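You operate a simulated robot arm through the tools that you are given. There is no shell and no other tool. Be economical: measure what you need, move in short steps, check, and stop when the job is done.

You run a simulated robot arm. Do the job below in one go: nothing can be reset, and whatever is moved stays where it is left.

Task
Band the green soap and lay it in the lined basket.
Fine: one paper band, one stroke of the lever; feeder back where it was.

The check looks at the end state, three seconds after you hand in, the way a careful person would. Anything else that was tipped, shoved, dropped, spilled or broken makes it a failure.

Robot
A 6-joint arm with a two-finger parallel gripper, fixed in place. Base frame: the origin is at the foot of the arm, x ahead of it, y to its left, z up; the work surface is at about z = 76. Units: cm, rad, N and s.
With the tool pointing down near the work surface it reaches from about 24 to 64 cm from the base axis. Its first joint turns from -1.152 to 1.152 rad. Payload 2.7 kg.
The tool frame sits at the grasp point between the pads (the TCP): z along the fingers, y along the line on which they close. The tips reach 2.3 cm beyond it. Largest opening 9.4 cm; finger width 3.8, thickness 1; the body of the gripper, 5.4 by 9.6 cm, starts 3.9 cm behind the TCP.
Orientation is told as [roll, pitch, yaw] about the base's x, y, z axes, in that order, counted from this pose: with the fingers straight down and closing along the base's y, the tool's x points along the base's -x, its y along +y and its z along -z.

Tools
- The arm moves only by the tool apply_moves. Its argument "deltas" is a list of rows, each an object of numbers (a shift or turn left out is 0, a gripper value left out holds the last): "x", "y", "z": the shift along the tool's x, y, z in cm; "rx", "ry", "rz": the turn, a rotation vector about the tool's x, y, z in rad; "claw": the opening, from 0 (shut) to 1 (fully open). In form: [{"x": .., "y": .., "z": .., "rx": .., "ry": .., "rz": .., "claw": ..}, ...]. A call has 1 to 12 rows; each row is the pose to reach, as a shift and turn from the pose commanded when the call began, along the tool's axes at that moment. Rows are played at 5 a second. More than 5 cm and 0.15 rad between two rows, or a gripper value outside its range, and nothing of the call is played. A pose out of reach is approached as far as the arm can. The call stops where the force on the tool passes 70 N (or 10 N more than at its start, if that is more) or the arm is blocked; 0.2 s more then pass. The fingers move at their own pace (about 4.5 cm/s each) and stop on an object; they squeeze with about 30 N. The grip force told is the motor's: it shows also when the fingers shut on nothing. Time passes only in rows, and 0.2 s behind the last, so rows that repeat a pose let the fingers close. It gives the time, the measured TCP pose, the force on the tool (base axes), the opening and the grip force at its end, in the units of the frame above (readings bear some noise), with the torque about the TCP (base axes, N m) and any sound that the robot's microphone picked up.
- Cameras (640 x 400 px; columns grow to the right, rows downward): "scene" is fixed at [3.84, -41.14, 140.59]; the picture's right is [0.98, -0.21, 0.00], its down [-0.11, -0.54, -0.83] and it looks along [0.17, 0.82, -0.55] (base axes); focal length 354 px, centre (320, 200). "wrist" rides on the gripper at [8.6, 1.6, -7.5] in the tool frame; the picture's right is [-0.18, 0.98, 0.00], its down [-0.58, -0.11, -0.81] and it looks along [-0.79, -0.15, 0.59] (tool axes); focal length 243 px, centre (320, 200). There is no depth. A picture from a camera that has moved, and an enlarged one, comes with that camera's place and axes in the base frame and with its lens.
- get_image(camera): a new picture of that camera. The clock stands still meanwhile.
- inspect(camera, box): a new picture of the part [left, top, right, bottom] of that camera's present view, enlarged. The clock stands still meanwhile.
- finish_job(): hands the job in; it is judged then, once.

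Go step by step. Nothing tells you positions but the pictures and the camera data: compare them with the known pose of the tool, close in by small moves and look again before you grip or let go. The budget is 120 turns and 64 pictures, counting those below and the enlarged ones. Unless the task says otherwise, let go and move clear before handing in, and close with one line.

The tools are called after "Request:" by a JSON object that holds its "name" and its "arguments". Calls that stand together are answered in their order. apply_moves: Moves the arm, as the interface text tells. Its arguments: {"type":"object","properties":{"deltas":{"type":"array","items":{"type":"object","properties":{"x":{"type":"number"},"y":{"type":"number"},"z":{"type":"number"},"rx":{"type":"number"},"ry":{"type":"number"},"rz":{"type":"number"},"claw":{"type":"number"}}}}},"required":["deltas"]} The other tools are called the same way: get_image (camera) takes a picture; inspect (camera, box) takes an enlarged picture of a part of a camera's view; finish_job () hands the job in.

At the start:

```text
t: 0.0
position: [24.68, 31.24, 113.24]
ee_rot: [0.003, -0.002, 0.0]
force: [0.0, 0.4, 0.1]
torque: [0.02, -0.03, 0.02]
grip_width: 9.38
finger_force: 0.1
```

scene: 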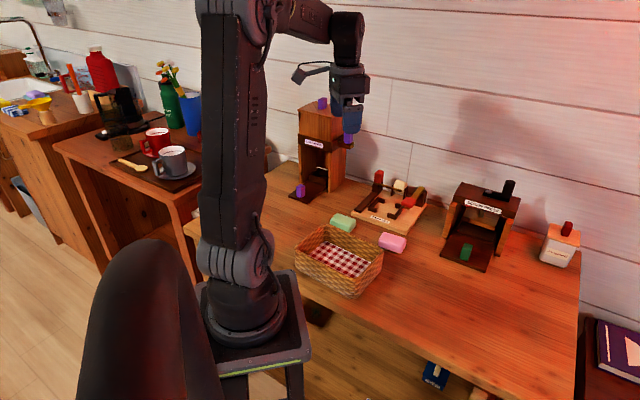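
wrist: 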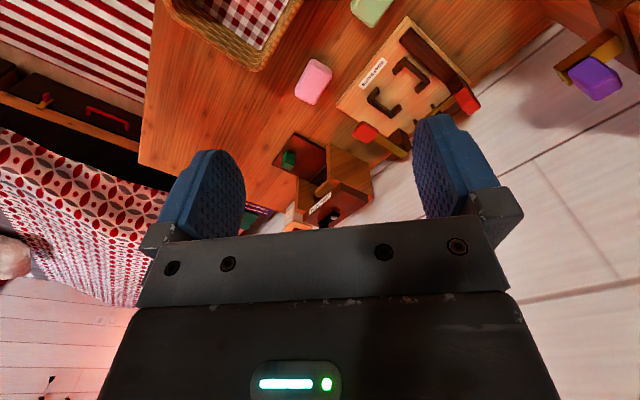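

I see a table with a basket, green and pink soaps and several devices (stamper-like ones with levers and labels). I'll enlarge the parts to read the labels.

Request:
{"name": "inspect", "arguments": {"camera": "scene", "box": [280, 80, 440, 180]}}

Request:
{"name": "inspect", "arguments": {"camera": "scene", "box": [280, 160, 440, 260]}}

Request:
{"name": "inspect", "arguments": {"camera": "scene", "box": [430, 170, 590, 270]}}

```text
4.00 times, centred on (360, 130) of scene
camera zoom: at [3.84, -41.14, 140.59], right [0.98, -0.21, 0.0], down [-0.11, -0.54, -0.83], along [0.17, 0.82, -0.55], focal length 1418 px, centre (160, 480)
```

zoom: 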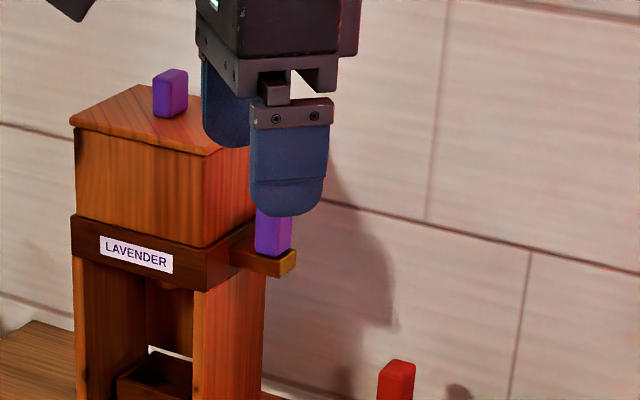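

```text
4.00 times, centred on (360, 210) of scene
camera zoom: at [3.84, -41.14, 140.59], right [0.98, -0.21, 0.0], down [-0.11, -0.54, -0.83], along [0.17, 0.82, -0.55], focal length 1418 px, centre (160, 160)
```

zoom: 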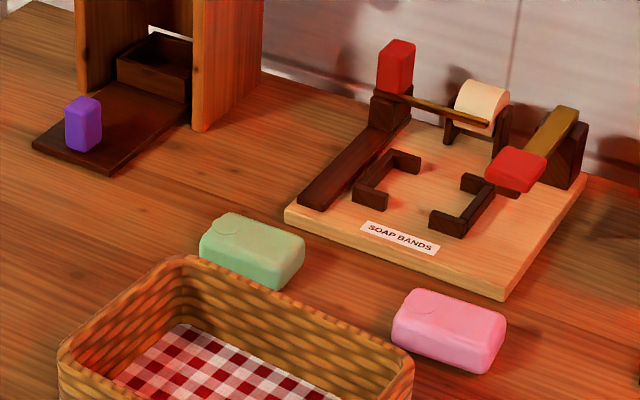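

```text
4.00 times, centred on (510, 220) of scene
camera zoom: at [3.84, -41.14, 140.59], right [0.98, -0.21, 0.0], down [-0.11, -0.54, -0.83], along [0.17, 0.82, -0.55], focal length 1418 px, centre (-440, 120)
```

zoom: 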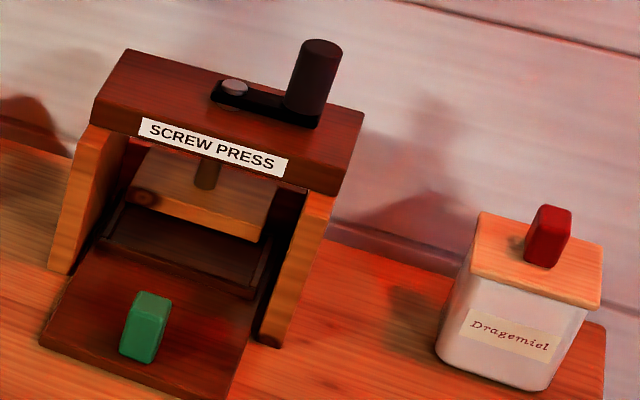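

The banding station ("SOAP BANDS") lies around (43, 45), facing the base, with a nest of brackets, a feeder slide on the left and a lever on the right. I'll turn the wrist so that its camera faces the station.

Request:
{"name": "apply_moves", "arguments": {"deltas": [{"rz": -0.14}, {"rz": -0.28}, {"rz": -0.42}, {"rz": -0.56}, {"rz": -0.7}, {"rz": -0.8}]}}

Request:
{"name": "apply_moves", "arguments": {"deltas": [{"ry": 0.14}, {"ry": 0.28}, {"ry": 0.4}]}}

Request:
{"name": "get_image", "arguments": {"camera": "wrist"}}

```text
t: 1.4
position: [24.82, 31.1, 113.2]
ee_rot: [0.0, -0.001, 0.804]
force: [-0.1, 0.3, 0.3]
torque: [0.02, 0.01, -0.01]
grip_width: 9.38
finger_force: 0.1
```

```text
t: 2.2
position: [24.79, 31.29, 113.26]
ee_rot: [0.001, 0.402, 0.801]
force: [-0.6, 0.5, 0.1]
torque: [0.0, 0.02, -0.07]
grip_width: 9.39
finger_force: 0.1
```

```text
58 pictures are left
camera wrist: at [20.15, 28.69, 123.31], right [-0.59, 0.81, -0.07], down [0.67, 0.53, 0.51], along [0.45, 0.26, -0.85], focal length 243 px, centre (320, 200)
```

wrist: 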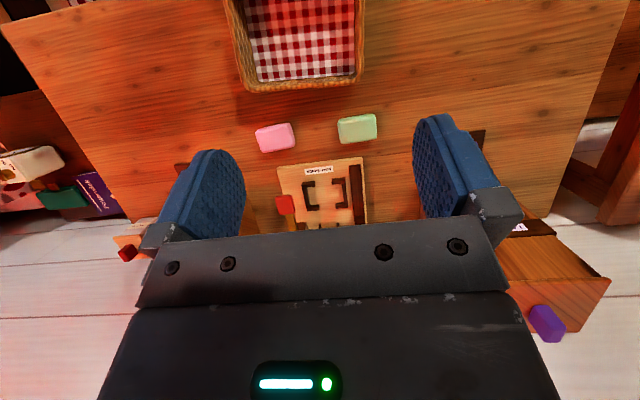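

The wrist view agrees: green soap near (27.5, 39), nest near (42.5, 43). I'll enlarge the station.

Request:
{"name": "inspect", "arguments": {"camera": "wrist", "box": [240, 100, 400, 240]}}

```text
2.86 times, centred on (320, 170) of wrist
camera zoom: at [20.15, 28.69, 123.31], right [-0.59, 0.81, -0.07], down [0.67, 0.53, 0.51], along [0.45, 0.26, -0.85], focal length 693 px, centre (320, 286)
```

zoom: 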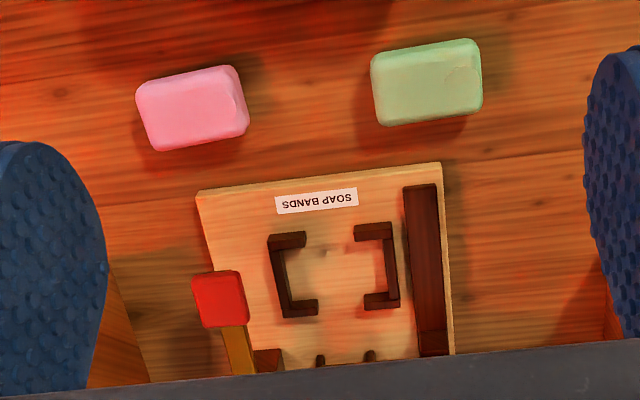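

Request:
{"name": "inspect", "arguments": {"camera": "scene", "box": [345, 160, 435, 240]}}

```text
5.00 times, centred on (390, 200) of scene
camera zoom: at [3.84, -41.14, 140.59], right [0.98, -0.21, 0.0], down [-0.11, -0.54, -0.83], along [0.17, 0.82, -0.55], focal length 1772 px, centre (-30, 200)
```

zoom: 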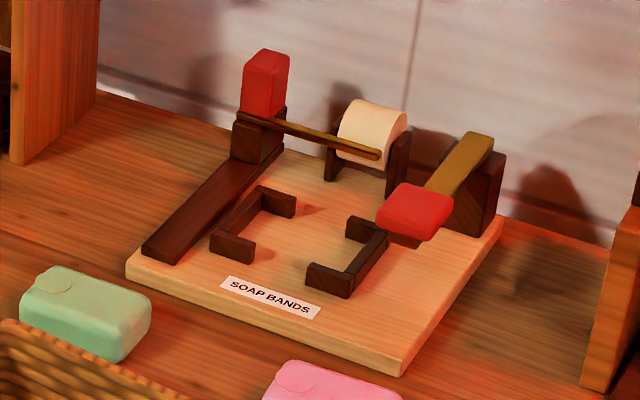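

The soap and station both lie at about 45° to the base axes. I'll straighten the tool and go above the green soap, then look again.

Request:
{"name": "apply_moves", "arguments": {"deltas": [{"ry": -0.14}, {"ry": -0.28}, {"ry": -0.4}]}}

Request:
{"name": "apply_moves", "arguments": {"deltas": [{"x": -2.4, "y": 1.2, "z": 4}, {"x": -4.7, "y": 2.4, "z": 8}, {"x": -7.1, "y": 3.6, "z": 12}, {"x": -7.1, "y": 3.6, "z": 16}, {"x": -7.1, "y": 3.6, "z": 20}, {"x": -7.1, "y": 3.6, "z": 20}]}}

Request:
{"name": "get_image", "arguments": {"camera": "wrist"}}

```text
t: 3.0
position: [24.8, 31.22, 113.27]
ee_rot: [0.0, -0.002, 0.799]
force: [0.4, 0.4, -0.4]
torque: [-0.01, 0.03, 0.05]
grip_width: 9.39
finger_force: 0.1
```

```text
t: 4.4
position: [26.75, 38.81, 92.99]
ee_rot: [0.002, -0.003, 0.799]
force: [-0.3, -0.2, 0.3]
torque: [0.0, 0.01, -0.03]
grip_width: 9.37
finger_force: 0.0
```

```text
55 pictures are left
camera wrist: at [19.68, 33.74, 100.24], right [-0.58, 0.82, 0.0], down [0.48, 0.34, 0.81], along [0.66, 0.47, -0.59], focal length 243 px, centre (320, 200)
```

wrist: 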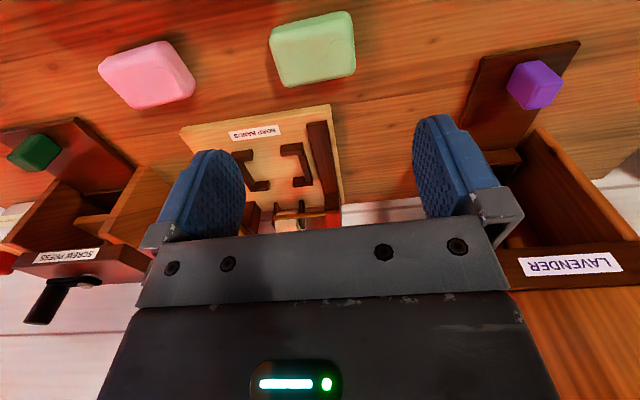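

The soap is centred near (27.4, 38.5), about 7 by 4.5 cm. Before gripping I'll look at the nest from closer up.

Request:
{"name": "apply_moves", "arguments": {"deltas": [{"x": -3, "y": -2.5}, {"x": -6, "y": -5}, {"x": -9, "y": -7.5}, {"x": -9, "y": -7.5}]}}

Request:
{"name": "get_image", "arguments": {"camera": "wrist"}}

Request:
{"name": "inspect", "arguments": {"camera": "wrist", "box": [230, 0, 430, 230]}}

```text
t: 5.4
position: [38.8, 40.08, 93.17]
ee_rot: [-0.001, 0.0, 0.799]
force: [0.1, 0.0, -0.2]
torque: [0.01, 0.0, 0.01]
grip_width: 9.38
finger_force: 0.1
```

```text
54 pictures are left
camera wrist: at [31.62, 34.92, 100.56], right [-0.58, 0.82, 0.0], down [0.48, 0.34, 0.81], along [0.66, 0.47, -0.59], focal length 243 px, centre (320, 200)
```

wrist: 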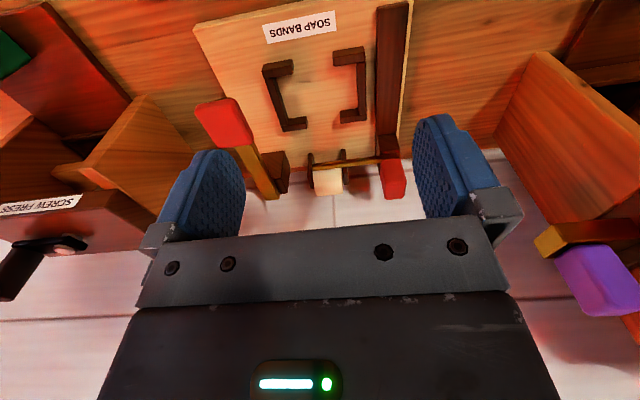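

```text
1.74 times, centred on (330, 115) of wrist
camera zoom: at [31.62, 34.92, 100.56], right [-0.58, 0.82, 0.0], down [0.48, 0.34, 0.81], along [0.66, 0.47, -0.59], focal length 422 px, centre (303, 348)
```

zoom: 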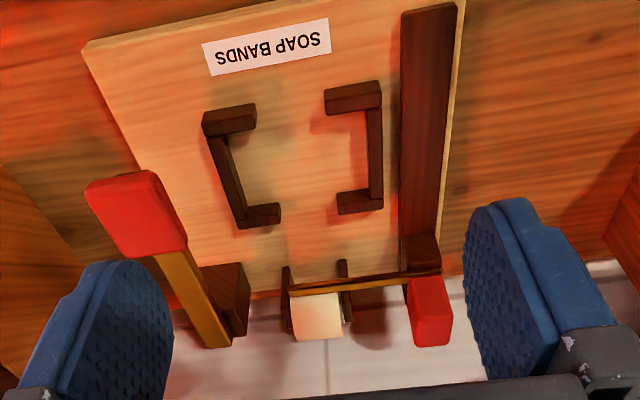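

The nest centre reads about (41.4, 41.9) with a snug fit for the soap along its long axis. I'll go back and down over the soap.

Request:
{"name": "apply_moves", "arguments": {"deltas": [{"x": 3, "y": 2.4}, {"x": 6, "y": 4.8}, {"x": 9.1, "y": 7.1}, {"x": 9.1, "y": 7.1, "z": 4}, {"x": 9.1, "y": 7.1, "z": 8}, {"x": 9.1, "y": 7.1, "z": 8}]}}

Request:
{"name": "get_image", "arguments": {"camera": "wrist"}}

Request:
{"name": "inspect", "arguments": {"camera": "scene", "box": [300, 160, 400, 260]}}

```text
t: 6.8
position: [27.25, 38.57, 85.17]
ee_rot: [0.002, -0.002, 0.8]
force: [0.2, 0.0, 0.2]
torque: [0.01, -0.04, -0.01]
grip_width: 9.39
finger_force: 0.1
```

```text
52 pictures are left
camera wrist: at [20.05, 33.49, 92.5], right [-0.58, 0.82, 0.0], down [0.48, 0.34, 0.81], along [0.66, 0.47, -0.59], focal length 243 px, centre (320, 200)
```

wrist: 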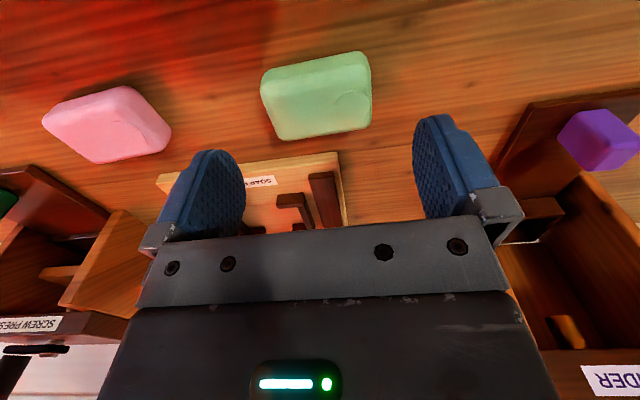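

```text
4.00 times, centred on (350, 210) of scene
camera zoom: at [3.84, -41.14, 140.59], right [0.98, -0.21, 0.0], down [-0.11, -0.54, -0.83], along [0.17, 0.82, -0.55], focal length 1418 px, centre (200, 160)
```

zoom: 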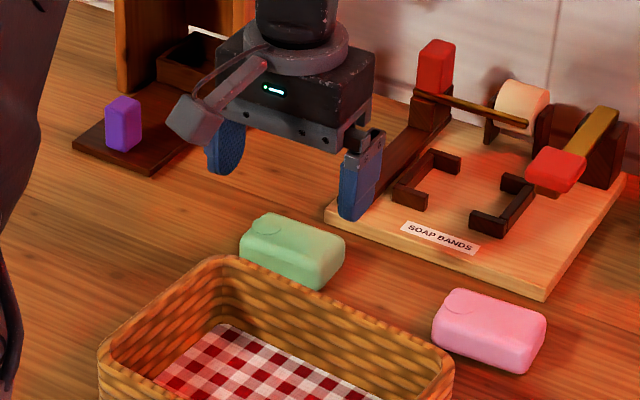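

The soap sits centred between the open fingers. I'll descend with the tips reaching just over 1 cm down its sides, and close.

Request:
{"name": "apply_moves", "arguments": {"deltas": [{"z": 2.5}, {"z": 5.6}, {"z": 5.6}, {"z": 5.6, "claw": 0.6}, {"z": 5.6, "claw": 0.6}, {"z": 5.6, "claw": 0.6}, {"z": 5.6, "claw": 0.6}]}}

Request:
{"name": "get_image", "arguments": {"camera": "wrist"}}

Request:
{"name": "inspect", "arguments": {"camera": "scene", "box": [310, 180, 390, 250]}}

```text
t: 8.4
position: [27.28, 38.68, 79.83]
ee_rot: [0.0, 0.0, 0.799]
force: [0.3, -0.8, 0.1]
torque: [0.04, 0.0, 0.01]
grip_width: 6.91
finger_force: 29.8
```

```text
50 pictures are left
camera wrist: at [20.11, 33.52, 87.09], right [-0.58, 0.82, 0.0], down [0.48, 0.34, 0.81], along [0.66, 0.47, -0.59], focal length 243 px, centre (320, 200)
```

wrist: 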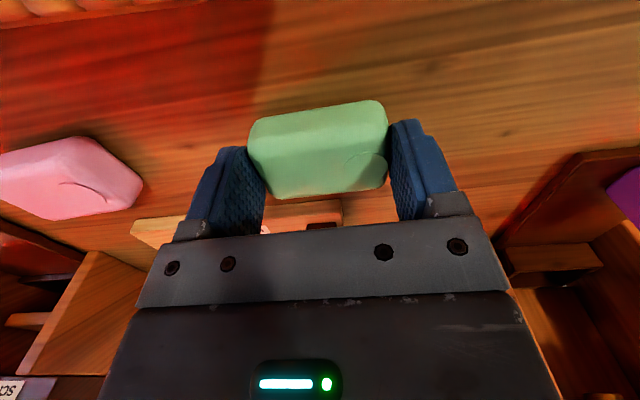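

```text
5.71 times, centred on (350, 215) of scene
camera zoom: at [3.84, -41.14, 140.59], right [0.98, -0.21, 0.0], down [-0.11, -0.54, -0.83], along [0.17, 0.82, -0.55], focal length 2025 px, centre (149, 114)
```

zoom: 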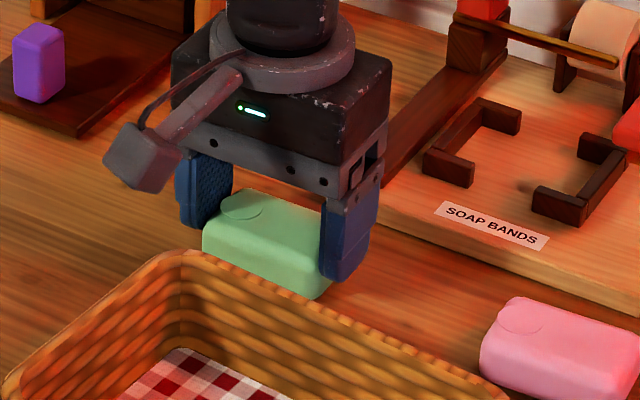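

The soap is held at 6.9 cm. I'll lift it and carry it over the nest, staying high since the lever paddle stands at about z 84 to the right.

Request:
{"name": "apply_moves", "arguments": {"deltas": [{"z": -4}, {"z": -8}, {"z": -11}, {"x": -3, "y": -2, "z": -11}, {"x": -6, "y": -4, "z": -11}, {"x": -9, "y": -6, "z": -11}, {"x": -12.2, "y": -7.9, "z": -11}, {"x": -12.2, "y": -7.9, "z": -11}]}}

Request:
{"name": "get_image", "arguments": {"camera": "wrist"}}

Request:
{"name": "inspect", "arguments": {"camera": "scene", "box": [340, 140, 440, 240]}}

```text
t: 10.2
position: [41.72, 41.63, 90.41]
ee_rot: [0.002, -0.001, 0.798]
force: [0.9, -0.2, -1.9]
torque: [0.03, 0.0, 0.02]
grip_width: 6.93
finger_force: 29.8
```

```text
48 pictures are left
camera wrist: at [34.61, 36.63, 97.83], right [-0.58, 0.82, 0.0], down [0.48, 0.34, 0.81], along [0.66, 0.47, -0.59], focal length 243 px, centre (320, 200)
```

wrist: 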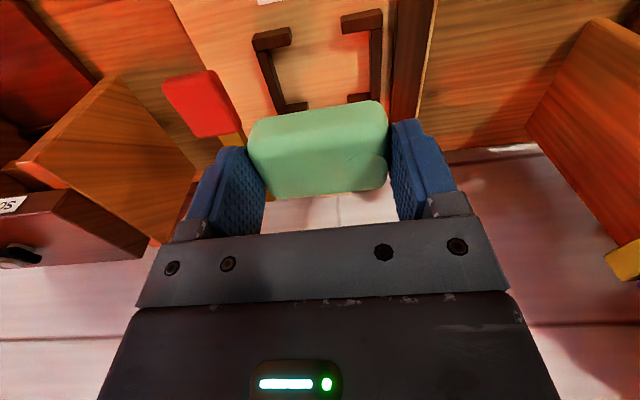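

```text
4.00 times, centred on (390, 190) of scene
camera zoom: at [3.84, -41.14, 140.59], right [0.98, -0.21, 0.0], down [-0.11, -0.54, -0.83], along [0.17, 0.82, -0.55], focal length 1418 px, centre (40, 240)
```

zoom: 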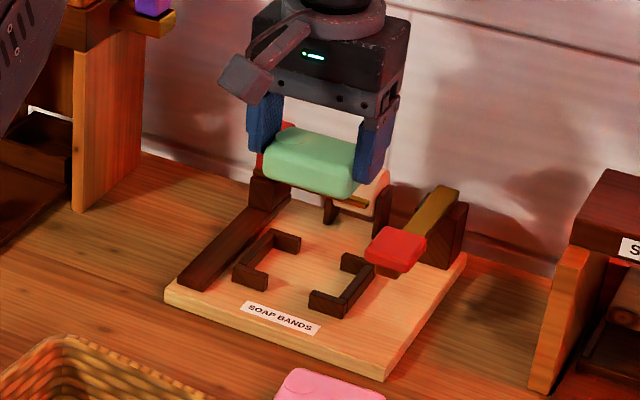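

Over the nest within a few millimetres. I'll descend to just above the bracket tops and check the alignment.

Request:
{"name": "apply_moves", "arguments": {"deltas": [{"z": 2}, {"z": 4}, {"z": 6.2}, {"z": 6.2}]}}

Request:
{"name": "inspect", "arguments": {"camera": "wrist", "box": [200, 20, 440, 220]}}

Request:
{"name": "inspect", "arguments": {"camera": "scene", "box": [350, 165, 430, 235]}}

```text
t: 11.2
position: [41.76, 41.73, 84.18]
ee_rot: [0.0, -0.001, 0.799]
force: [1.1, 0.1, -1.6]
torque: [0.0, 0.01, 0.01]
grip_width: 6.92
finger_force: 29.5
```

```text
2.00 times, centred on (320, 120) of wrist
camera zoom: at [34.58, 36.63, 91.54], right [-0.58, 0.82, 0.0], down [0.48, 0.34, 0.81], along [0.66, 0.47, -0.59], focal length 485 px, centre (320, 360)
```

zoom: 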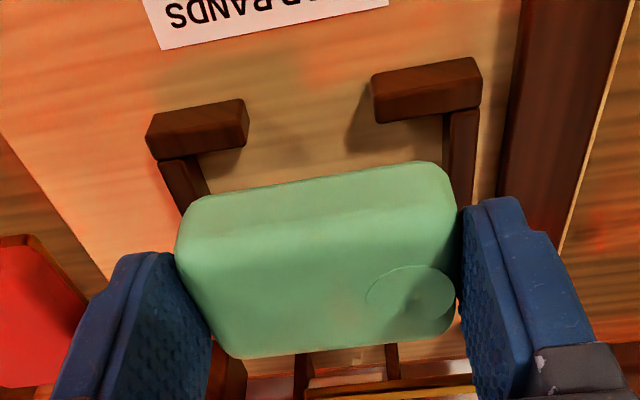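

```text
5.71 times, centred on (390, 200) of scene
camera zoom: at [3.84, -41.14, 140.59], right [0.98, -0.21, 0.0], down [-0.11, -0.54, -0.83], along [0.17, 0.82, -0.55], focal length 2025 px, centre (-80, 200)
```

zoom: 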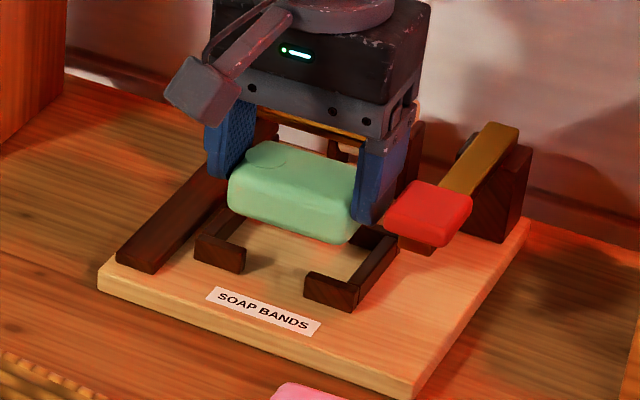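

The soap should go about 5 mm further out to centre between the arms. I'll nudge it and check again.

Request:
{"name": "apply_moves", "arguments": {"deltas": [{"x": -0.55, "y": 0.15}, {"x": -0.55, "y": 0.15, "z": 0.6}, {"x": -0.55, "y": 0.15, "z": 0.6}]}}

Request:
{"name": "inspect", "arguments": {"camera": "wrist", "box": [220, 40, 420, 200]}}

Request:
{"name": "inspect", "arguments": {"camera": "scene", "box": [360, 180, 420, 225]}}

```text
t: 12.0
position: [41.86, 42.3, 83.66]
ee_rot: [0.001, -0.001, 0.802]
force: [0.0, -0.1, -1.1]
torque: [0.01, -0.02, 0.0]
grip_width: 6.93
finger_force: 29.9
```

```text
2.50 times, centred on (320, 120) of wrist
camera zoom: at [34.72, 37.14, 91.05], right [-0.58, 0.82, 0.0], down [0.48, 0.34, 0.81], along [0.66, 0.47, -0.59], focal length 606 px, centre (320, 400)
```

zoom: 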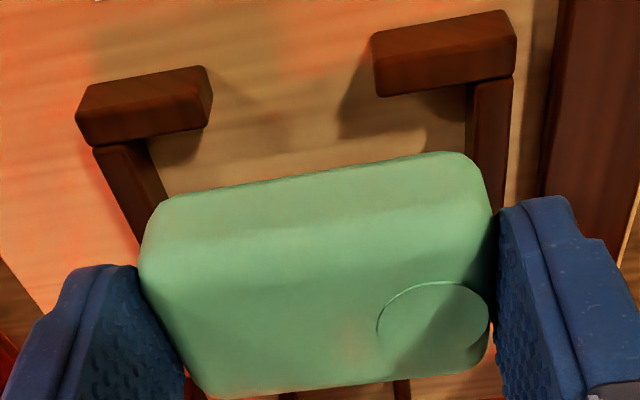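

```text
8.89 times, centred on (390, 202) of scene
camera zoom: at [3.84, -41.14, 140.59], right [0.98, -0.21, 0.0], down [-0.11, -0.54, -0.83], along [0.17, 0.82, -0.55], focal length 3150 px, centre (-302, 178)
```

zoom: 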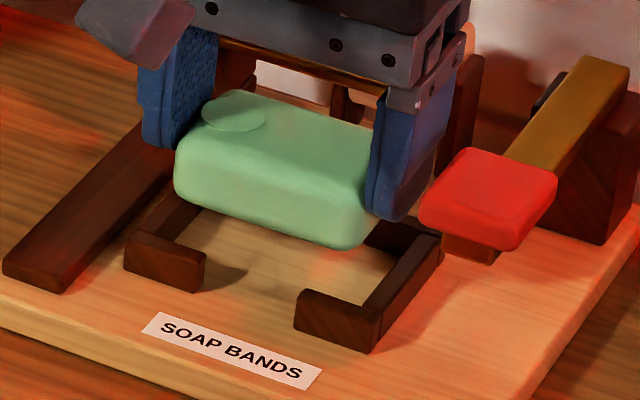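

Alignment looks good now, with the soap's edges inside the brackets on all sides. I'll lower gently while watching the force.

Request:
{"name": "apply_moves", "arguments": {"deltas": [{"z": 0.4}, {"z": 0.8}, {"z": 1.2}, {"z": 1.5}, {"z": 1.5}]}}

Request:
{"name": "inspect", "arguments": {"camera": "scene", "box": [360, 180, 420, 225]}}

Request:
{"name": "inspect", "arguments": {"camera": "wrist", "box": [220, 40, 420, 200]}}

```text
t: 13.2
position: [41.75, 42.23, 82.5]
ee_rot: [-0.001, -0.004, 0.799]
force: [0.8, 0.2, 5.8]
torque: [0.03, 0.24, -0.01]
grip_width: 6.92
finger_force: 30.1
```

```text
8.89 times, centred on (390, 202) of scene
camera zoom: at [3.83, -41.15, 140.59], right [0.98, -0.21, 0.0], down [-0.11, -0.54, -0.83], along [0.17, 0.82, -0.55], focal length 3150 px, centre (-302, 178)
```

zoom: 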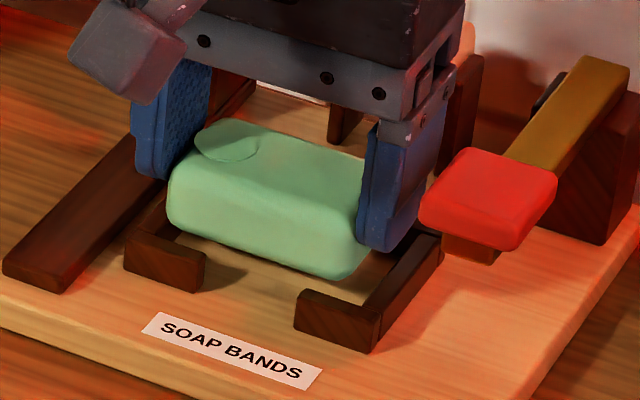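

```text
2.50 times, centred on (320, 120) of wrist
camera zoom: at [34.58, 37.19, 89.78], right [-0.58, 0.82, 0.0], down [0.48, 0.34, 0.81], along [0.66, 0.47, -0.59], focal length 606 px, centre (320, 400)
```

zoom: 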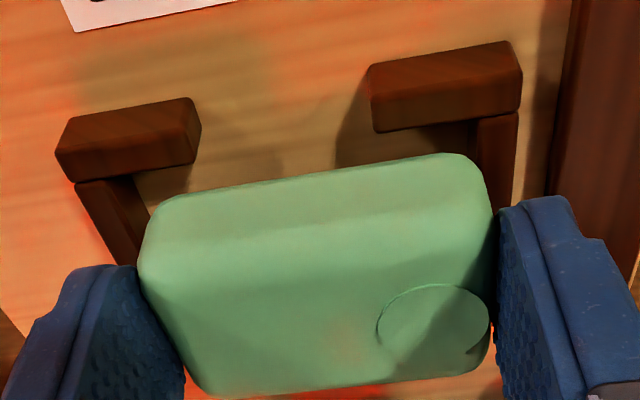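

It touched at about 6 N before seating, the torque hinting at the left-front side. I'll lift slightly, shift 2 mm right, and try again.

Request:
{"name": "apply_moves", "arguments": {"deltas": [{"z": -0.5}, {"z": -0.5, "y": -0.22}, {"z": -0.5, "y": -0.22}, {"z": -0.1, "y": -0.22}, {"z": 0.2, "y": -0.22}, {"z": 0.2, "y": -0.22}]}}

```text
t: 14.6
position: [41.91, 41.94, 82.17]
ee_rot: [0.001, 0.001, 0.798]
force: [0.2, -0.4, -0.8]
torque: [0.04, 0.0, -0.01]
grip_width: 6.95
finger_force: 29.9
```

No contact now, and it is already lower than before. I'll carry on down.

Request:
{"name": "apply_moves", "arguments": {"deltas": [{"z": 0.3}, {"z": 0.6}, {"z": 0.8}, {"z": 0.8}]}}

Request:
{"name": "inspect", "arguments": {"camera": "scene", "box": [360, 180, 420, 225]}}

```text
t: 15.6
position: [41.98, 42.01, 81.48]
ee_rot: [0.001, -0.001, 0.799]
force: [-0.8, -0.4, -0.9]
torque: [-0.03, -0.01, 0.01]
grip_width: 6.94
finger_force: 30.5
```

```text
8.89 times, centred on (390, 202) of scene
camera zoom: at [3.84, -41.14, 140.59], right [0.98, -0.21, 0.0], down [-0.11, -0.54, -0.83], along [0.17, 0.82, -0.55], focal length 3150 px, centre (-302, 178)
```

zoom: 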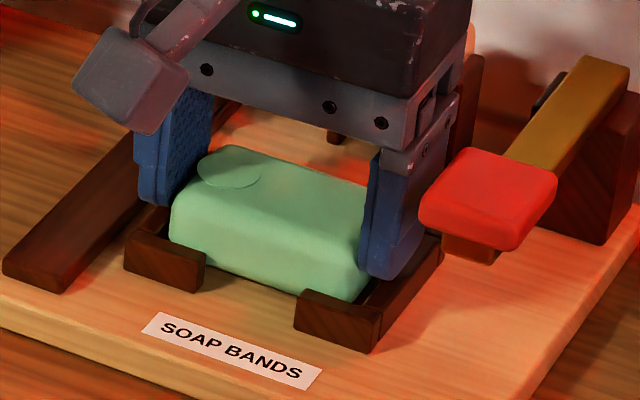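

The soap is inside the brackets. I'll lower the last bit until it touches down.

Request:
{"name": "apply_moves", "arguments": {"deltas": [{"z": 0.2}, {"z": 0.35}, {"z": 0.35}]}}

```text
t: 16.4
position: [41.95, 42.13, 81.14]
ee_rot: [0.0, -0.004, 0.799]
force: [-1.8, -1.2, 10.7]
torque: [-0.38, -0.08, -0.1]
grip_width: 6.91
finger_force: 30.2
```

It has touched down. I'll ease off the push, open only slightly (the paddle is near the right finger), and rise.

Request:
{"name": "apply_moves", "arguments": {"deltas": [{"z": -0.35}, {"z": -0.35}, {"z": -0.35, "claw": 0.82}, {"z": -0.35, "claw": 0.82}, {"z": -0.35, "claw": 0.82}]}}

Request:
{"name": "inspect", "arguments": {"camera": "scene", "box": [360, 180, 420, 225]}}

```text
t: 17.6
position: [41.95, 42.16, 81.31]
ee_rot: [0.001, 0.0, 0.801]
force: [0.5, 0.3, 0.3]
torque: [0.02, -0.03, -0.04]
grip_width: 7.74
finger_force: 0.1
```

```text
8.89 times, centred on (390, 202) of scene
camera zoom: at [3.84, -41.14, 140.59], right [0.98, -0.21, 0.0], down [-0.11, -0.54, -0.83], along [0.17, 0.82, -0.55], focal length 3150 px, centre (-302, 178)
```

zoom: 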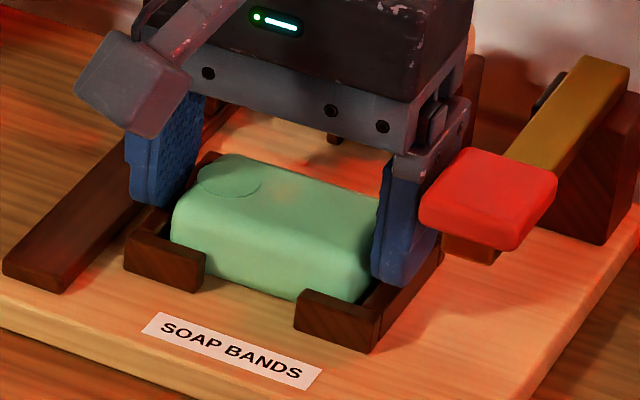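

The soap is released in the nest. I'll rise straight up and draw back for a look at the feeder.

Request:
{"name": "apply_moves", "arguments": {"deltas": [{"z": -3}, {"z": -7}, {"z": -11}, {"z": -11, "x": 3}, {"z": -11, "x": 5}, {"z": -11, "x": 5}]}}

Request:
{"name": "inspect", "arguments": {"camera": "wrist", "box": [200, 0, 430, 220]}}

Request:
{"name": "inspect", "arguments": {"camera": "scene", "box": [350, 160, 440, 230]}}

```text
t: 19.0
position: [38.52, 38.55, 92.39]
ee_rot: [-0.001, -0.001, 0.799]
force: [0.3, 0.2, 0.4]
torque: [-0.01, 0.01, -0.04]
grip_width: 7.71
finger_force: 0.1
```

```text
1.82 times, centred on (315, 110) of wrist
camera zoom: at [31.38, 33.49, 99.74], right [-0.58, 0.82, 0.0], down [0.48, 0.34, 0.81], along [0.66, 0.47, -0.59], focal length 441 px, centre (329, 364)
```

zoom: 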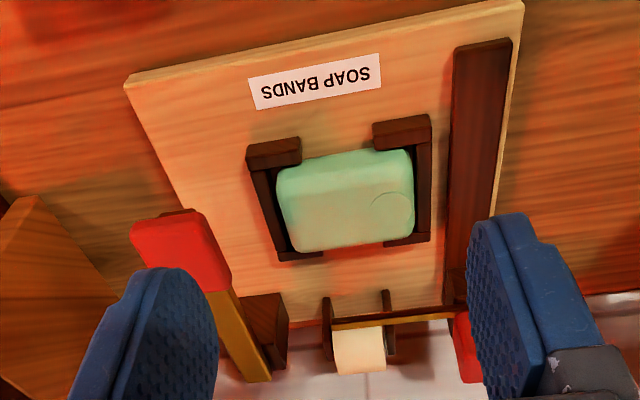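

```text
5.71 times, centred on (395, 195) of scene
camera zoom: at [3.84, -41.14, 140.59], right [0.98, -0.21, 0.0], down [-0.11, -0.54, -0.83], along [0.17, 0.82, -0.55], focal length 2025 px, centre (-109, 229)
```

zoom: 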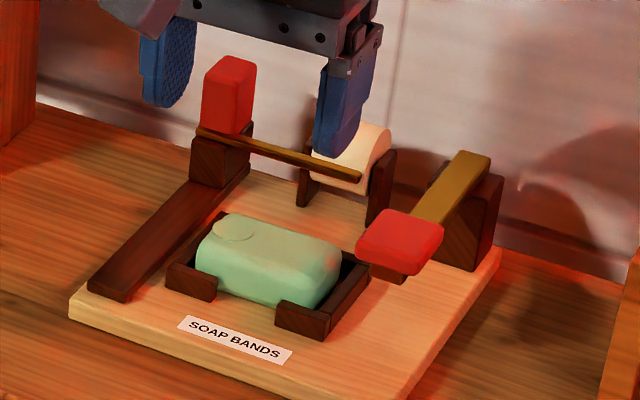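

The soap lies properly in the nest. The feeder knob triangulates to about (42.5, 51.8, 84.4); I'll go near it and tilt the tool outward for reach.

Request:
{"name": "apply_moves", "arguments": {"deltas": [{"x": -2.5, "y": 2.2, "z": -1}, {"x": -5, "y": 4.4, "z": -2}, {"x": -7.6, "y": 6.5, "z": -3, "claw": 0.55}, {"x": -7.6, "y": 6.5, "z": -3, "claw": 0.55}, {"x": -7.6, "y": 6.5, "z": -3, "ry": -0.14}, {"x": -7.6, "y": 6.5, "z": -3, "ry": -0.28}, {"x": -7.6, "y": 6.5, "z": -3, "ry": -0.4}, {"x": -7.6, "y": 6.5, "z": -3, "ry": -0.4}]}}

Request:
{"name": "get_image", "arguments": {"camera": "wrist"}}

Request:
{"name": "inspect", "arguments": {"camera": "scene", "box": [320, 110, 440, 210]}}

```text
t: 20.8
position: [39.03, 48.33, 95.49]
ee_rot: [0.0, -0.401, 0.801]
force: [0.8, -0.1, 0.2]
torque: [0.02, 0.0, 0.02]
grip_width: 5.17
finger_force: 0.1
```

```text
36 pictures are left
camera wrist: at [30.36, 41.72, 98.8], right [-0.59, 0.81, 0.07], down [0.23, 0.08, 0.97], along [0.78, 0.59, -0.23], focal length 243 px, centre (320, 200)
```

wrist: 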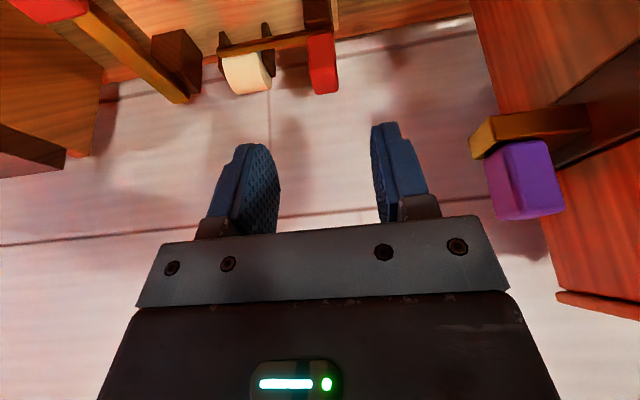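

```text
4.00 times, centred on (380, 160) of scene
camera zoom: at [3.84, -41.14, 140.59], right [0.98, -0.21, 0.0], down [-0.11, -0.54, -0.83], along [0.17, 0.82, -0.55], focal length 1418 px, centre (80, 360)
```

zoom: 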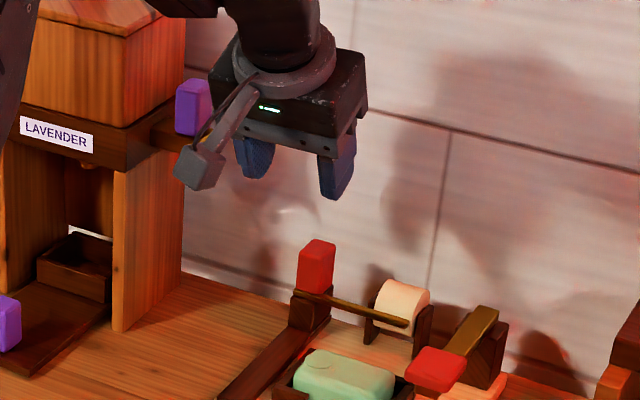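

The knob is straight ahead along the tool axis. I'll go down along it, fingers open 5 cm, and check before closing.

Request:
{"name": "apply_moves", "arguments": {"deltas": [{"x": -0.3, "y": 0.1, "z": 3}, {"x": -0.5, "y": 0.1, "z": 6}, {"x": -0.7, "y": 0.1, "z": 8.5}, {"x": -0.8, "y": 0.1, "z": 10.4}, {"x": -0.8, "y": 0.1, "z": 10.4}]}}

Request:
{"name": "get_image", "arguments": {"camera": "wrist"}}

Request:
{"name": "inspect", "arguments": {"camera": "scene", "box": [330, 130, 430, 220]}}

```text
t: 22.0
position: [42.4, 51.96, 86.15]
ee_rot: [0.003, -0.404, 0.799]
force: [-1.0, -0.2, -0.1]
torque: [-0.01, 0.04, -0.02]
grip_width: 5.19
finger_force: 0.0
```

```text
34 pictures are left
camera wrist: at [33.64, 45.28, 89.52], right [-0.59, 0.81, 0.07], down [0.23, 0.08, 0.97], along [0.78, 0.59, -0.24], focal length 243 px, centre (320, 200)
```

wrist: 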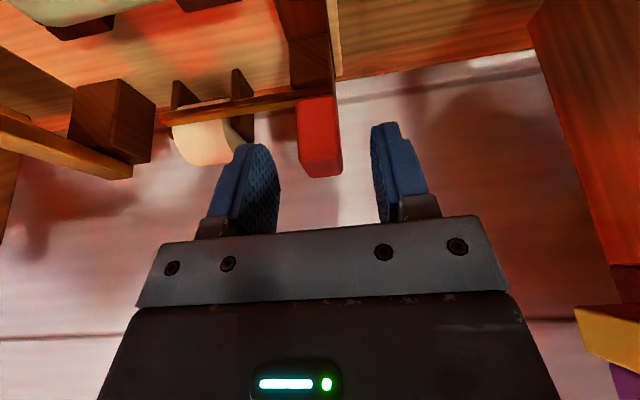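

```text
4.44 times, centred on (380, 175) of scene
camera zoom: at [3.84, -41.14, 140.59], right [0.98, -0.21, 0.0], down [-0.11, -0.54, -0.83], along [0.17, 0.82, -0.55], focal length 1575 px, centre (53, 311)
```

zoom: 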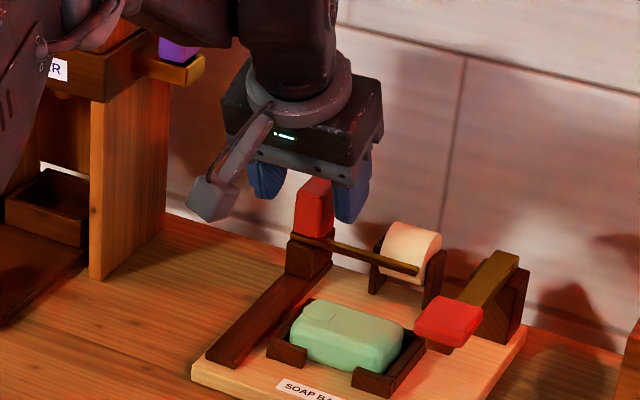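

The knob sits between the fingers but I'm about a centimetre high. A little further down and outward, then close.

Request:
{"name": "apply_moves", "arguments": {"deltas": [{"x": -0.19, "z": 0.4}, {"x": -0.19, "z": 0.85}, {"x": -0.19, "z": 0.85}, {"x": -0.19, "z": 0.85, "claw": 0.15}, {"x": -0.19, "z": 0.85, "claw": 0.15}, {"x": -0.19, "z": 0.85, "claw": 0.15}, {"x": -0.19, "z": 0.85, "claw": 0.15}]}}

Request:
{"name": "get_image", "arguments": {"camera": "wrist"}}

```text
t: 23.6
position: [42.69, 52.25, 85.35]
ee_rot: [0.002, -0.402, 0.797]
force: [0.1, -1.1, -1.3]
torque: [0.16, -0.17, -1.06]
grip_width: 2.17
finger_force: 44.9
```

```text
32 pictures are left
camera wrist: at [33.99, 45.67, 88.7], right [-0.58, 0.81, 0.07], down [0.23, 0.08, 0.97], along [0.78, 0.58, -0.24], focal length 243 px, centre (320, 200)
```

wrist: 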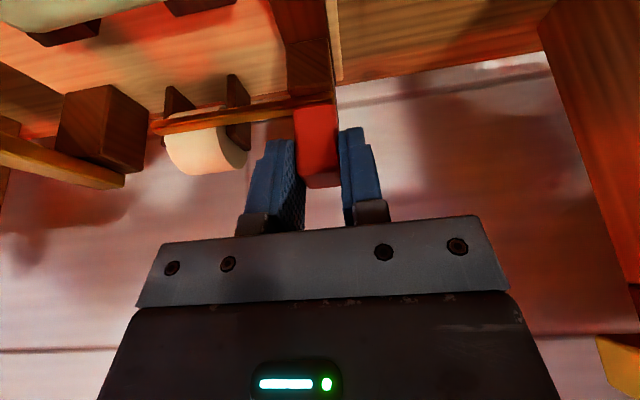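

The knob is gripped at 2.2 cm. There is some twist torque, so I'll yaw a touch to relieve it before pulling.

Request:
{"name": "apply_moves", "arguments": {"deltas": [{"rx": 0.006, "rz": 0.014}, {"rx": 0.006, "rz": 0.014}]}}

```text
t: 24.2
position: [42.69, 52.26, 85.29]
ee_rot: [-0.001, -0.4, 0.785]
force: [0.9, -1.0, -6.6]
torque: [0.42, -0.76, 0.08]
grip_width: 2.14
finger_force: 45.2
```

Twist relieved. I'll pull the feeder inward along its rail for 5 cm and look.

Request:
{"name": "apply_moves", "arguments": {"deltas": [{"x": 0.92, "z": -0.39}, {"x": 1.84, "z": -0.78}, {"x": 2.76, "z": -1.17}, {"x": 3.68, "z": -1.56}, {"x": 4.6, "z": -1.95}, {"x": 4.6, "z": -1.95}]}}

Request:
{"name": "inspect", "arguments": {"camera": "scene", "box": [345, 150, 435, 230]}}

```text
t: 25.6
position: [38.96, 48.56, 85.45]
ee_rot: [-0.001, -0.399, 0.784]
force: [2.9, -3.1, -13.7]
torque: [0.67, -0.85, 0.27]
grip_width: 2.19
finger_force: 45.1
```

```text
5.00 times, centred on (390, 190) of scene
camera zoom: at [3.86, -41.13, 140.6], right [0.98, -0.21, 0.0], down [-0.11, -0.54, -0.83], along [0.17, 0.82, -0.55], focal length 1772 px, centre (-30, 250)
```

zoom: 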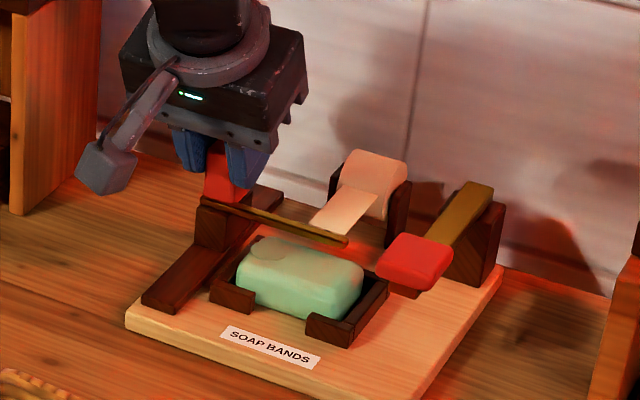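

Paper comes along with the feeder. I'll keep pulling towards the near end of the rail, easing the slight upward pull.

Request:
{"name": "apply_moves", "arguments": {"deltas": [{"x": 0.98, "z": -0.25}, {"x": 1.9, "z": -0.64}, {"x": 2.82, "z": -1.03}, {"x": 3.74, "z": -1.42}, {"x": 4.2, "z": -1.62}, {"x": 4.2, "z": -1.62}]}}

Request:
{"name": "inspect", "arguments": {"camera": "scene", "box": [345, 150, 435, 230]}}

```text
t: 27.0
position: [36.02, 45.77, 85.44]
ee_rot: [0.002, -0.405, 0.783]
force: [5.3, -5.8, 8.6]
torque: [0.43, -0.75, 0.15]
grip_width: 2.16
finger_force: 45.3
```

```text
5.00 times, centred on (390, 190) of scene
camera zoom: at [3.84, -41.16, 140.59], right [0.98, -0.21, 0.0], down [-0.11, -0.54, -0.83], along [0.17, 0.82, -0.55], focal length 1772 px, centre (-30, 250)
```

zoom: 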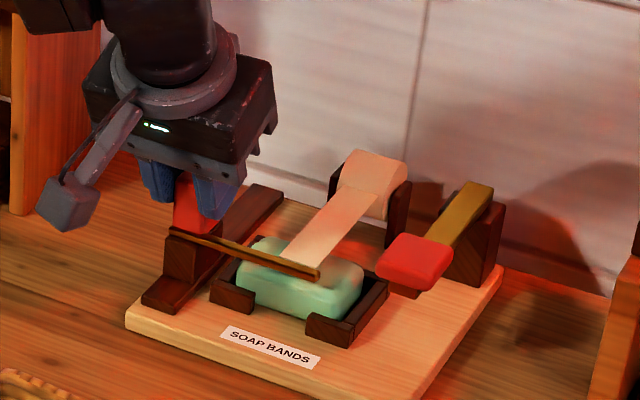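

Strip is over the soap, arm nearly at the front. Continue to the rail's end.

Request:
{"name": "apply_moves", "arguments": {"deltas": [{"x": 0.9, "y": -0.1, "z": -0.44}, {"x": 1.82, "y": -0.12, "z": -0.83}, {"x": 2.5, "y": -0.12, "z": -1.1}, {"x": 2.5, "y": -0.12, "z": -1.1}]}}

Request:
{"name": "inspect", "arguments": {"camera": "scene", "box": [345, 150, 435, 230]}}

```text
t: 28.0
position: [34.14, 43.84, 85.28]
ee_rot: [0.002, -0.401, 0.786]
force: [23.4, 7.0, -3.0]
torque: [-0.36, -0.32, -0.26]
grip_width: 2.11
finger_force: 44.9
```

```text
5.00 times, centred on (390, 190) of scene
camera zoom: at [3.9, -41.12, 140.6], right [0.98, -0.21, 0.0], down [-0.11, -0.54, -0.83], along [0.17, 0.82, -0.55], focal length 1772 px, centre (-30, 250)
```

zoom: 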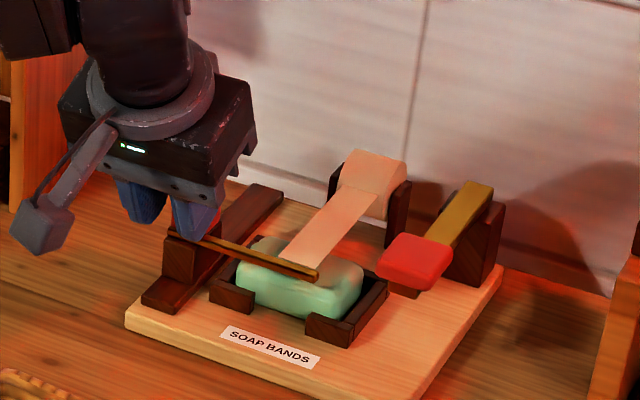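

The feeder reached its stop (the fingers slid a bit on the knob). I'll ease back, look, then open.

Request:
{"name": "apply_moves", "arguments": {"deltas": [{"x": -0.5, "z": 0.2}, {"x": -0.5, "z": 0.2}, {"x": -0.5, "z": 0.2, "claw": 0.5}, {"x": -0.5, "z": 0.2, "claw": 0.5}, {"x": -0.5, "z": 0.2, "claw": 0.5}, {"x": -0.5, "z": -2.5, "claw": 0.5}, {"x": -0.5, "z": -6, "claw": 0.5}, {"x": -0.5, "z": -9, "claw": 0.5}, {"x": -0.5, "z": -9, "claw": 0.5}]}}

Request:
{"name": "inspect", "arguments": {"camera": "scene", "box": [345, 150, 435, 230]}}

Request:
{"name": "get_image", "arguments": {"camera": "wrist"}}

```text
t: 30.0
position: [31.98, 41.49, 93.62]
ee_rot: [0.001, -0.398, 0.784]
force: [0.7, 0.0, -0.4]
torque: [0.02, 0.0, -0.02]
grip_width: 4.68
finger_force: 0.0
```

```text
5.00 times, centred on (390, 190) of scene
camera zoom: at [3.84, -41.14, 140.59], right [0.98, -0.21, 0.0], down [-0.11, -0.54, -0.83], along [0.17, 0.82, -0.55], focal length 1772 px, centre (-30, 250)
```

zoom: 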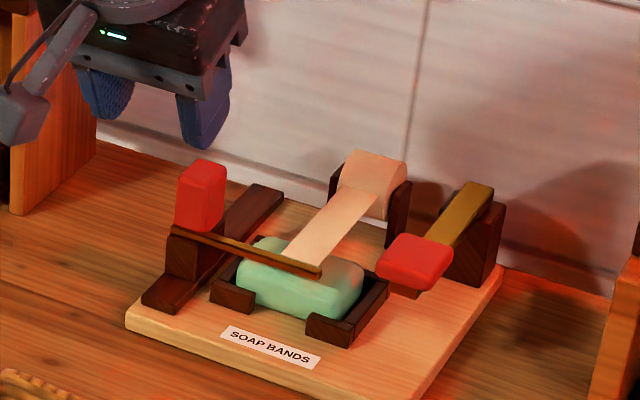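

```text
27 pictures are left
camera wrist: at [23.13, 34.88, 96.95], right [-0.57, 0.82, 0.07], down [0.23, 0.08, 0.97], along [0.78, 0.57, -0.24], focal length 243 px, centre (320, 200)
```

wrist: 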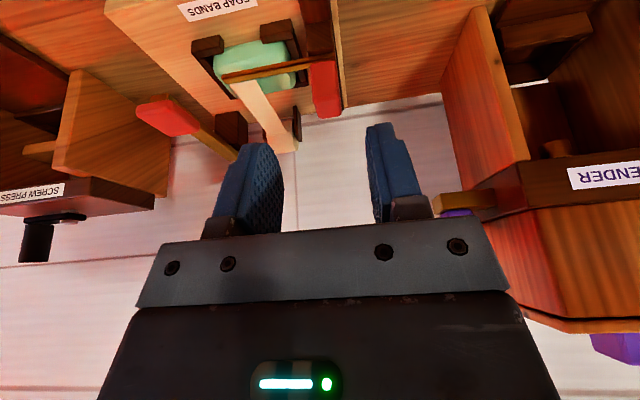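

The feeder stays forward with the strip over the soap. Next is the lever paddle, near (45.7, 35.8, 84); I'll straighten the tool, close the fingers and go above it.

Request:
{"name": "apply_moves", "arguments": {"deltas": [{"ry": 0.14, "claw": 0}, {"ry": 0.28, "claw": 0}, {"ry": 0.4, "claw": 0}, {"ry": 0.4, "claw": 0}]}}

Request:
{"name": "apply_moves", "arguments": {"deltas": [{"x": -1.4, "y": -3.5}, {"x": -2.8, "y": -7}, {"x": -4.2, "y": -10.5}, {"x": -5.5, "y": -13.8}, {"x": -5.5, "y": -13.8, "z": 2}, {"x": -5.5, "y": -13.8, "z": 2}]}}

Request:
{"name": "get_image", "arguments": {"camera": "wrist"}}

Request:
{"name": "inspect", "arguments": {"camera": "scene", "box": [345, 140, 445, 230]}}

```text
t: 31.0
position: [32.0, 41.4, 93.76]
ee_rot: [0.001, 0.002, 0.785]
force: [-0.2, 0.9, 0.0]
torque: [0.0, -0.03, 0.0]
grip_width: 0.0
finger_force: 29.8
```

```text
t: 32.4
position: [45.78, 35.64, 91.9]
ee_rot: [0.001, -0.001, 0.785]
force: [0.0, 0.7, 0.8]
torque: [0.0, -0.02, 0.02]
grip_width: 0.0
finger_force: 30.2
```

```text
26 pictures are left
camera wrist: at [38.49, 30.66, 99.13], right [-0.56, 0.83, 0.0], down [0.49, 0.33, 0.81], along [0.67, 0.46, -0.59], focal length 243 px, centre (320, 200)
```

wrist: 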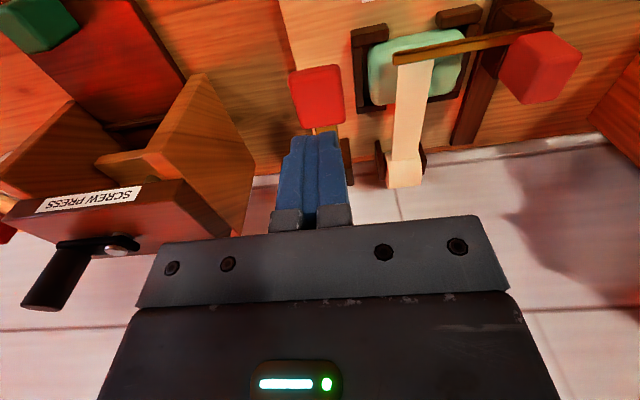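

```text
4.44 times, centred on (395, 185) of scene
camera zoom: at [3.84, -41.14, 140.59], right [0.98, -0.21, 0.0], down [-0.11, -0.54, -0.83], along [0.17, 0.82, -0.55], focal length 1575 px, centre (-13, 267)
```

zoom: 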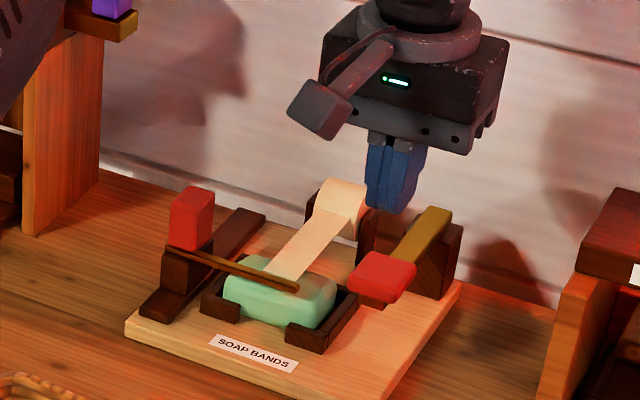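

The closed fingers are right over the paddle. I'll press down gradually.

Request:
{"name": "apply_moves", "arguments": {"deltas": [{"z": 2.5}, {"z": 4.5}, {"z": 5.5}, {"z": 6.2}, {"z": 6.9}, {"z": 7.6}, {"z": 7.6}]}}

Request:
{"name": "inspect", "arguments": {"camera": "scene", "box": [345, 140, 445, 230]}}

```text
t: 34.0
position: [45.73, 35.5, 84.46]
ee_rot: [-0.001, -0.001, 0.784]
force: [-6.9, -6.0, 13.4]
torque: [0.05, -0.01, 0.04]
grip_width: 0.0
finger_force: 29.4
```

```text
4.44 times, centred on (395, 185) of scene
camera zoom: at [3.8, -41.17, 140.59], right [0.98, -0.21, 0.0], down [-0.11, -0.54, -0.83], along [0.17, 0.82, -0.55], focal length 1575 px, centre (-13, 267)
```

zoom: 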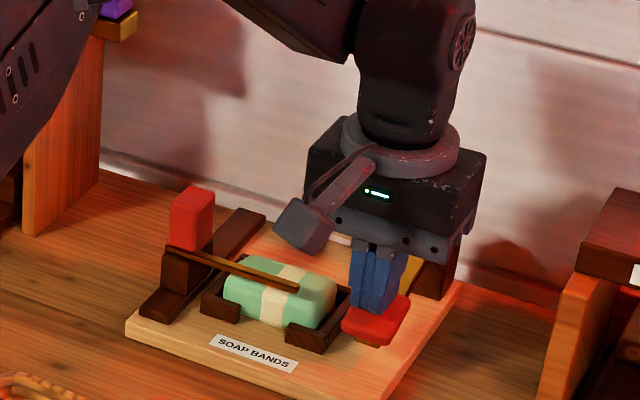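

The band has wrapped round the soap. I'll let the lever up smoothly and look.

Request:
{"name": "apply_moves", "arguments": {"deltas": [{"z": -1}, {"z": -2}, {"z": -3.5}, {"z": -6}, {"z": -9}, {"z": -9}]}}

Request:
{"name": "inspect", "arguments": {"camera": "scene", "box": [345, 150, 435, 230]}}

Request:
{"name": "get_image", "arguments": {"camera": "wrist"}}

```text
t: 35.4
position: [45.78, 35.62, 93.24]
ee_rot: [0.0, -0.001, 0.783]
force: [0.8, 0.3, 0.1]
torque: [0.02, 0.01, -0.06]
grip_width: 0.01
finger_force: 30.5
```

```text
5.00 times, centred on (390, 190) of scene
camera zoom: at [3.84, -41.14, 140.59], right [0.98, -0.21, 0.0], down [-0.11, -0.54, -0.83], along [0.17, 0.82, -0.55], focal length 1772 px, centre (-30, 250)
```

zoom: 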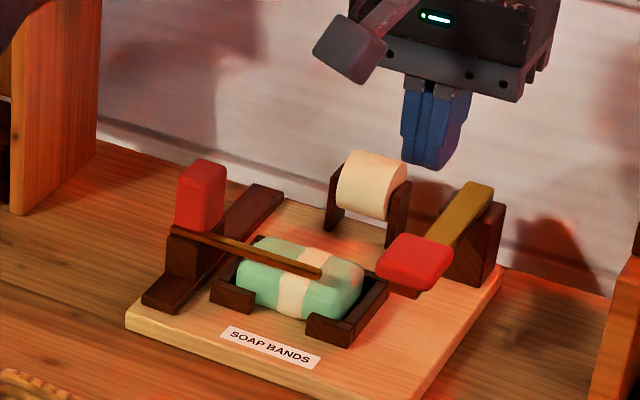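

```text
22 pictures are left
camera wrist: at [38.58, 30.6, 100.46], right [-0.56, 0.83, 0.0], down [0.49, 0.33, 0.81], along [0.67, 0.46, -0.59], focal length 243 px, centre (320, 200)
```

wrist: 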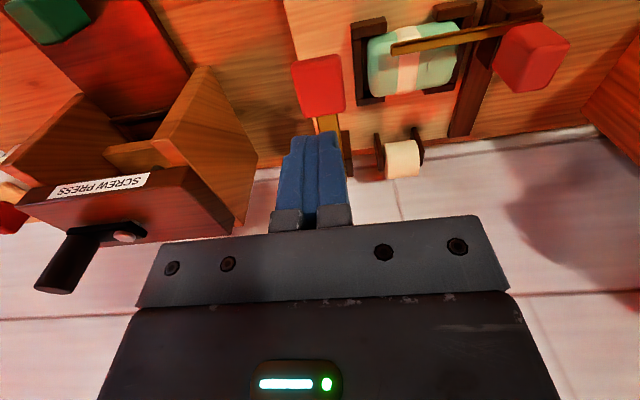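

Lever is back up, one band is on the soap, and the strip is cut clean. Now I return to the feeder knob, near (36.6, 46.2, 84).

Request:
{"name": "apply_moves", "arguments": {"deltas": [{"x": 0.6, "y": 3.5, "z": -0.5}, {"x": 1.2, "y": 7, "z": -0.5}, {"x": 1.8, "y": 10.5, "z": -0.5}, {"x": 2.4, "y": 14, "z": -0.5, "claw": 0.55}, {"x": 2.4, "y": 14, "z": -0.5, "ry": -0.14}, {"x": 2.4, "y": 14, "z": -0.5, "ry": -0.28}, {"x": 2.4, "y": 14, "z": -0.5, "ry": -0.4}, {"x": 2.4, "y": 14, "z": -0.5, "ry": -0.4}]}}

Request:
{"name": "get_image", "arguments": {"camera": "wrist"}}

```text
t: 37.2
position: [34.02, 43.89, 93.58]
ee_rot: [0.002, -0.401, 0.784]
force: [-0.7, 0.4, 0.6]
torque: [-0.03, -0.01, 0.05]
grip_width: 5.15
finger_force: 0.1
```

```text
21 pictures are left
camera wrist: at [25.28, 37.25, 96.95], right [-0.57, 0.82, 0.07], down [0.23, 0.08, 0.97], along [0.78, 0.57, -0.23], focal length 243 px, centre (320, 200)
```

wrist: 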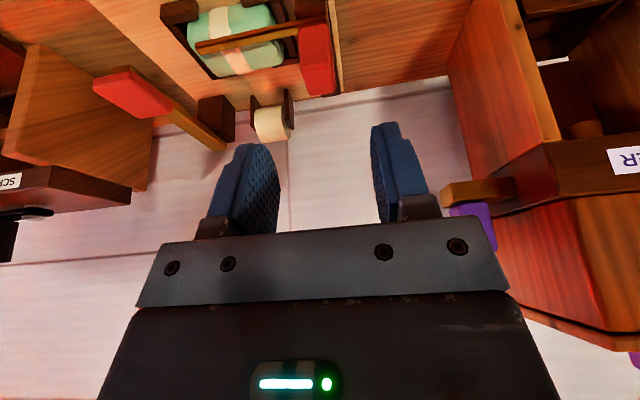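

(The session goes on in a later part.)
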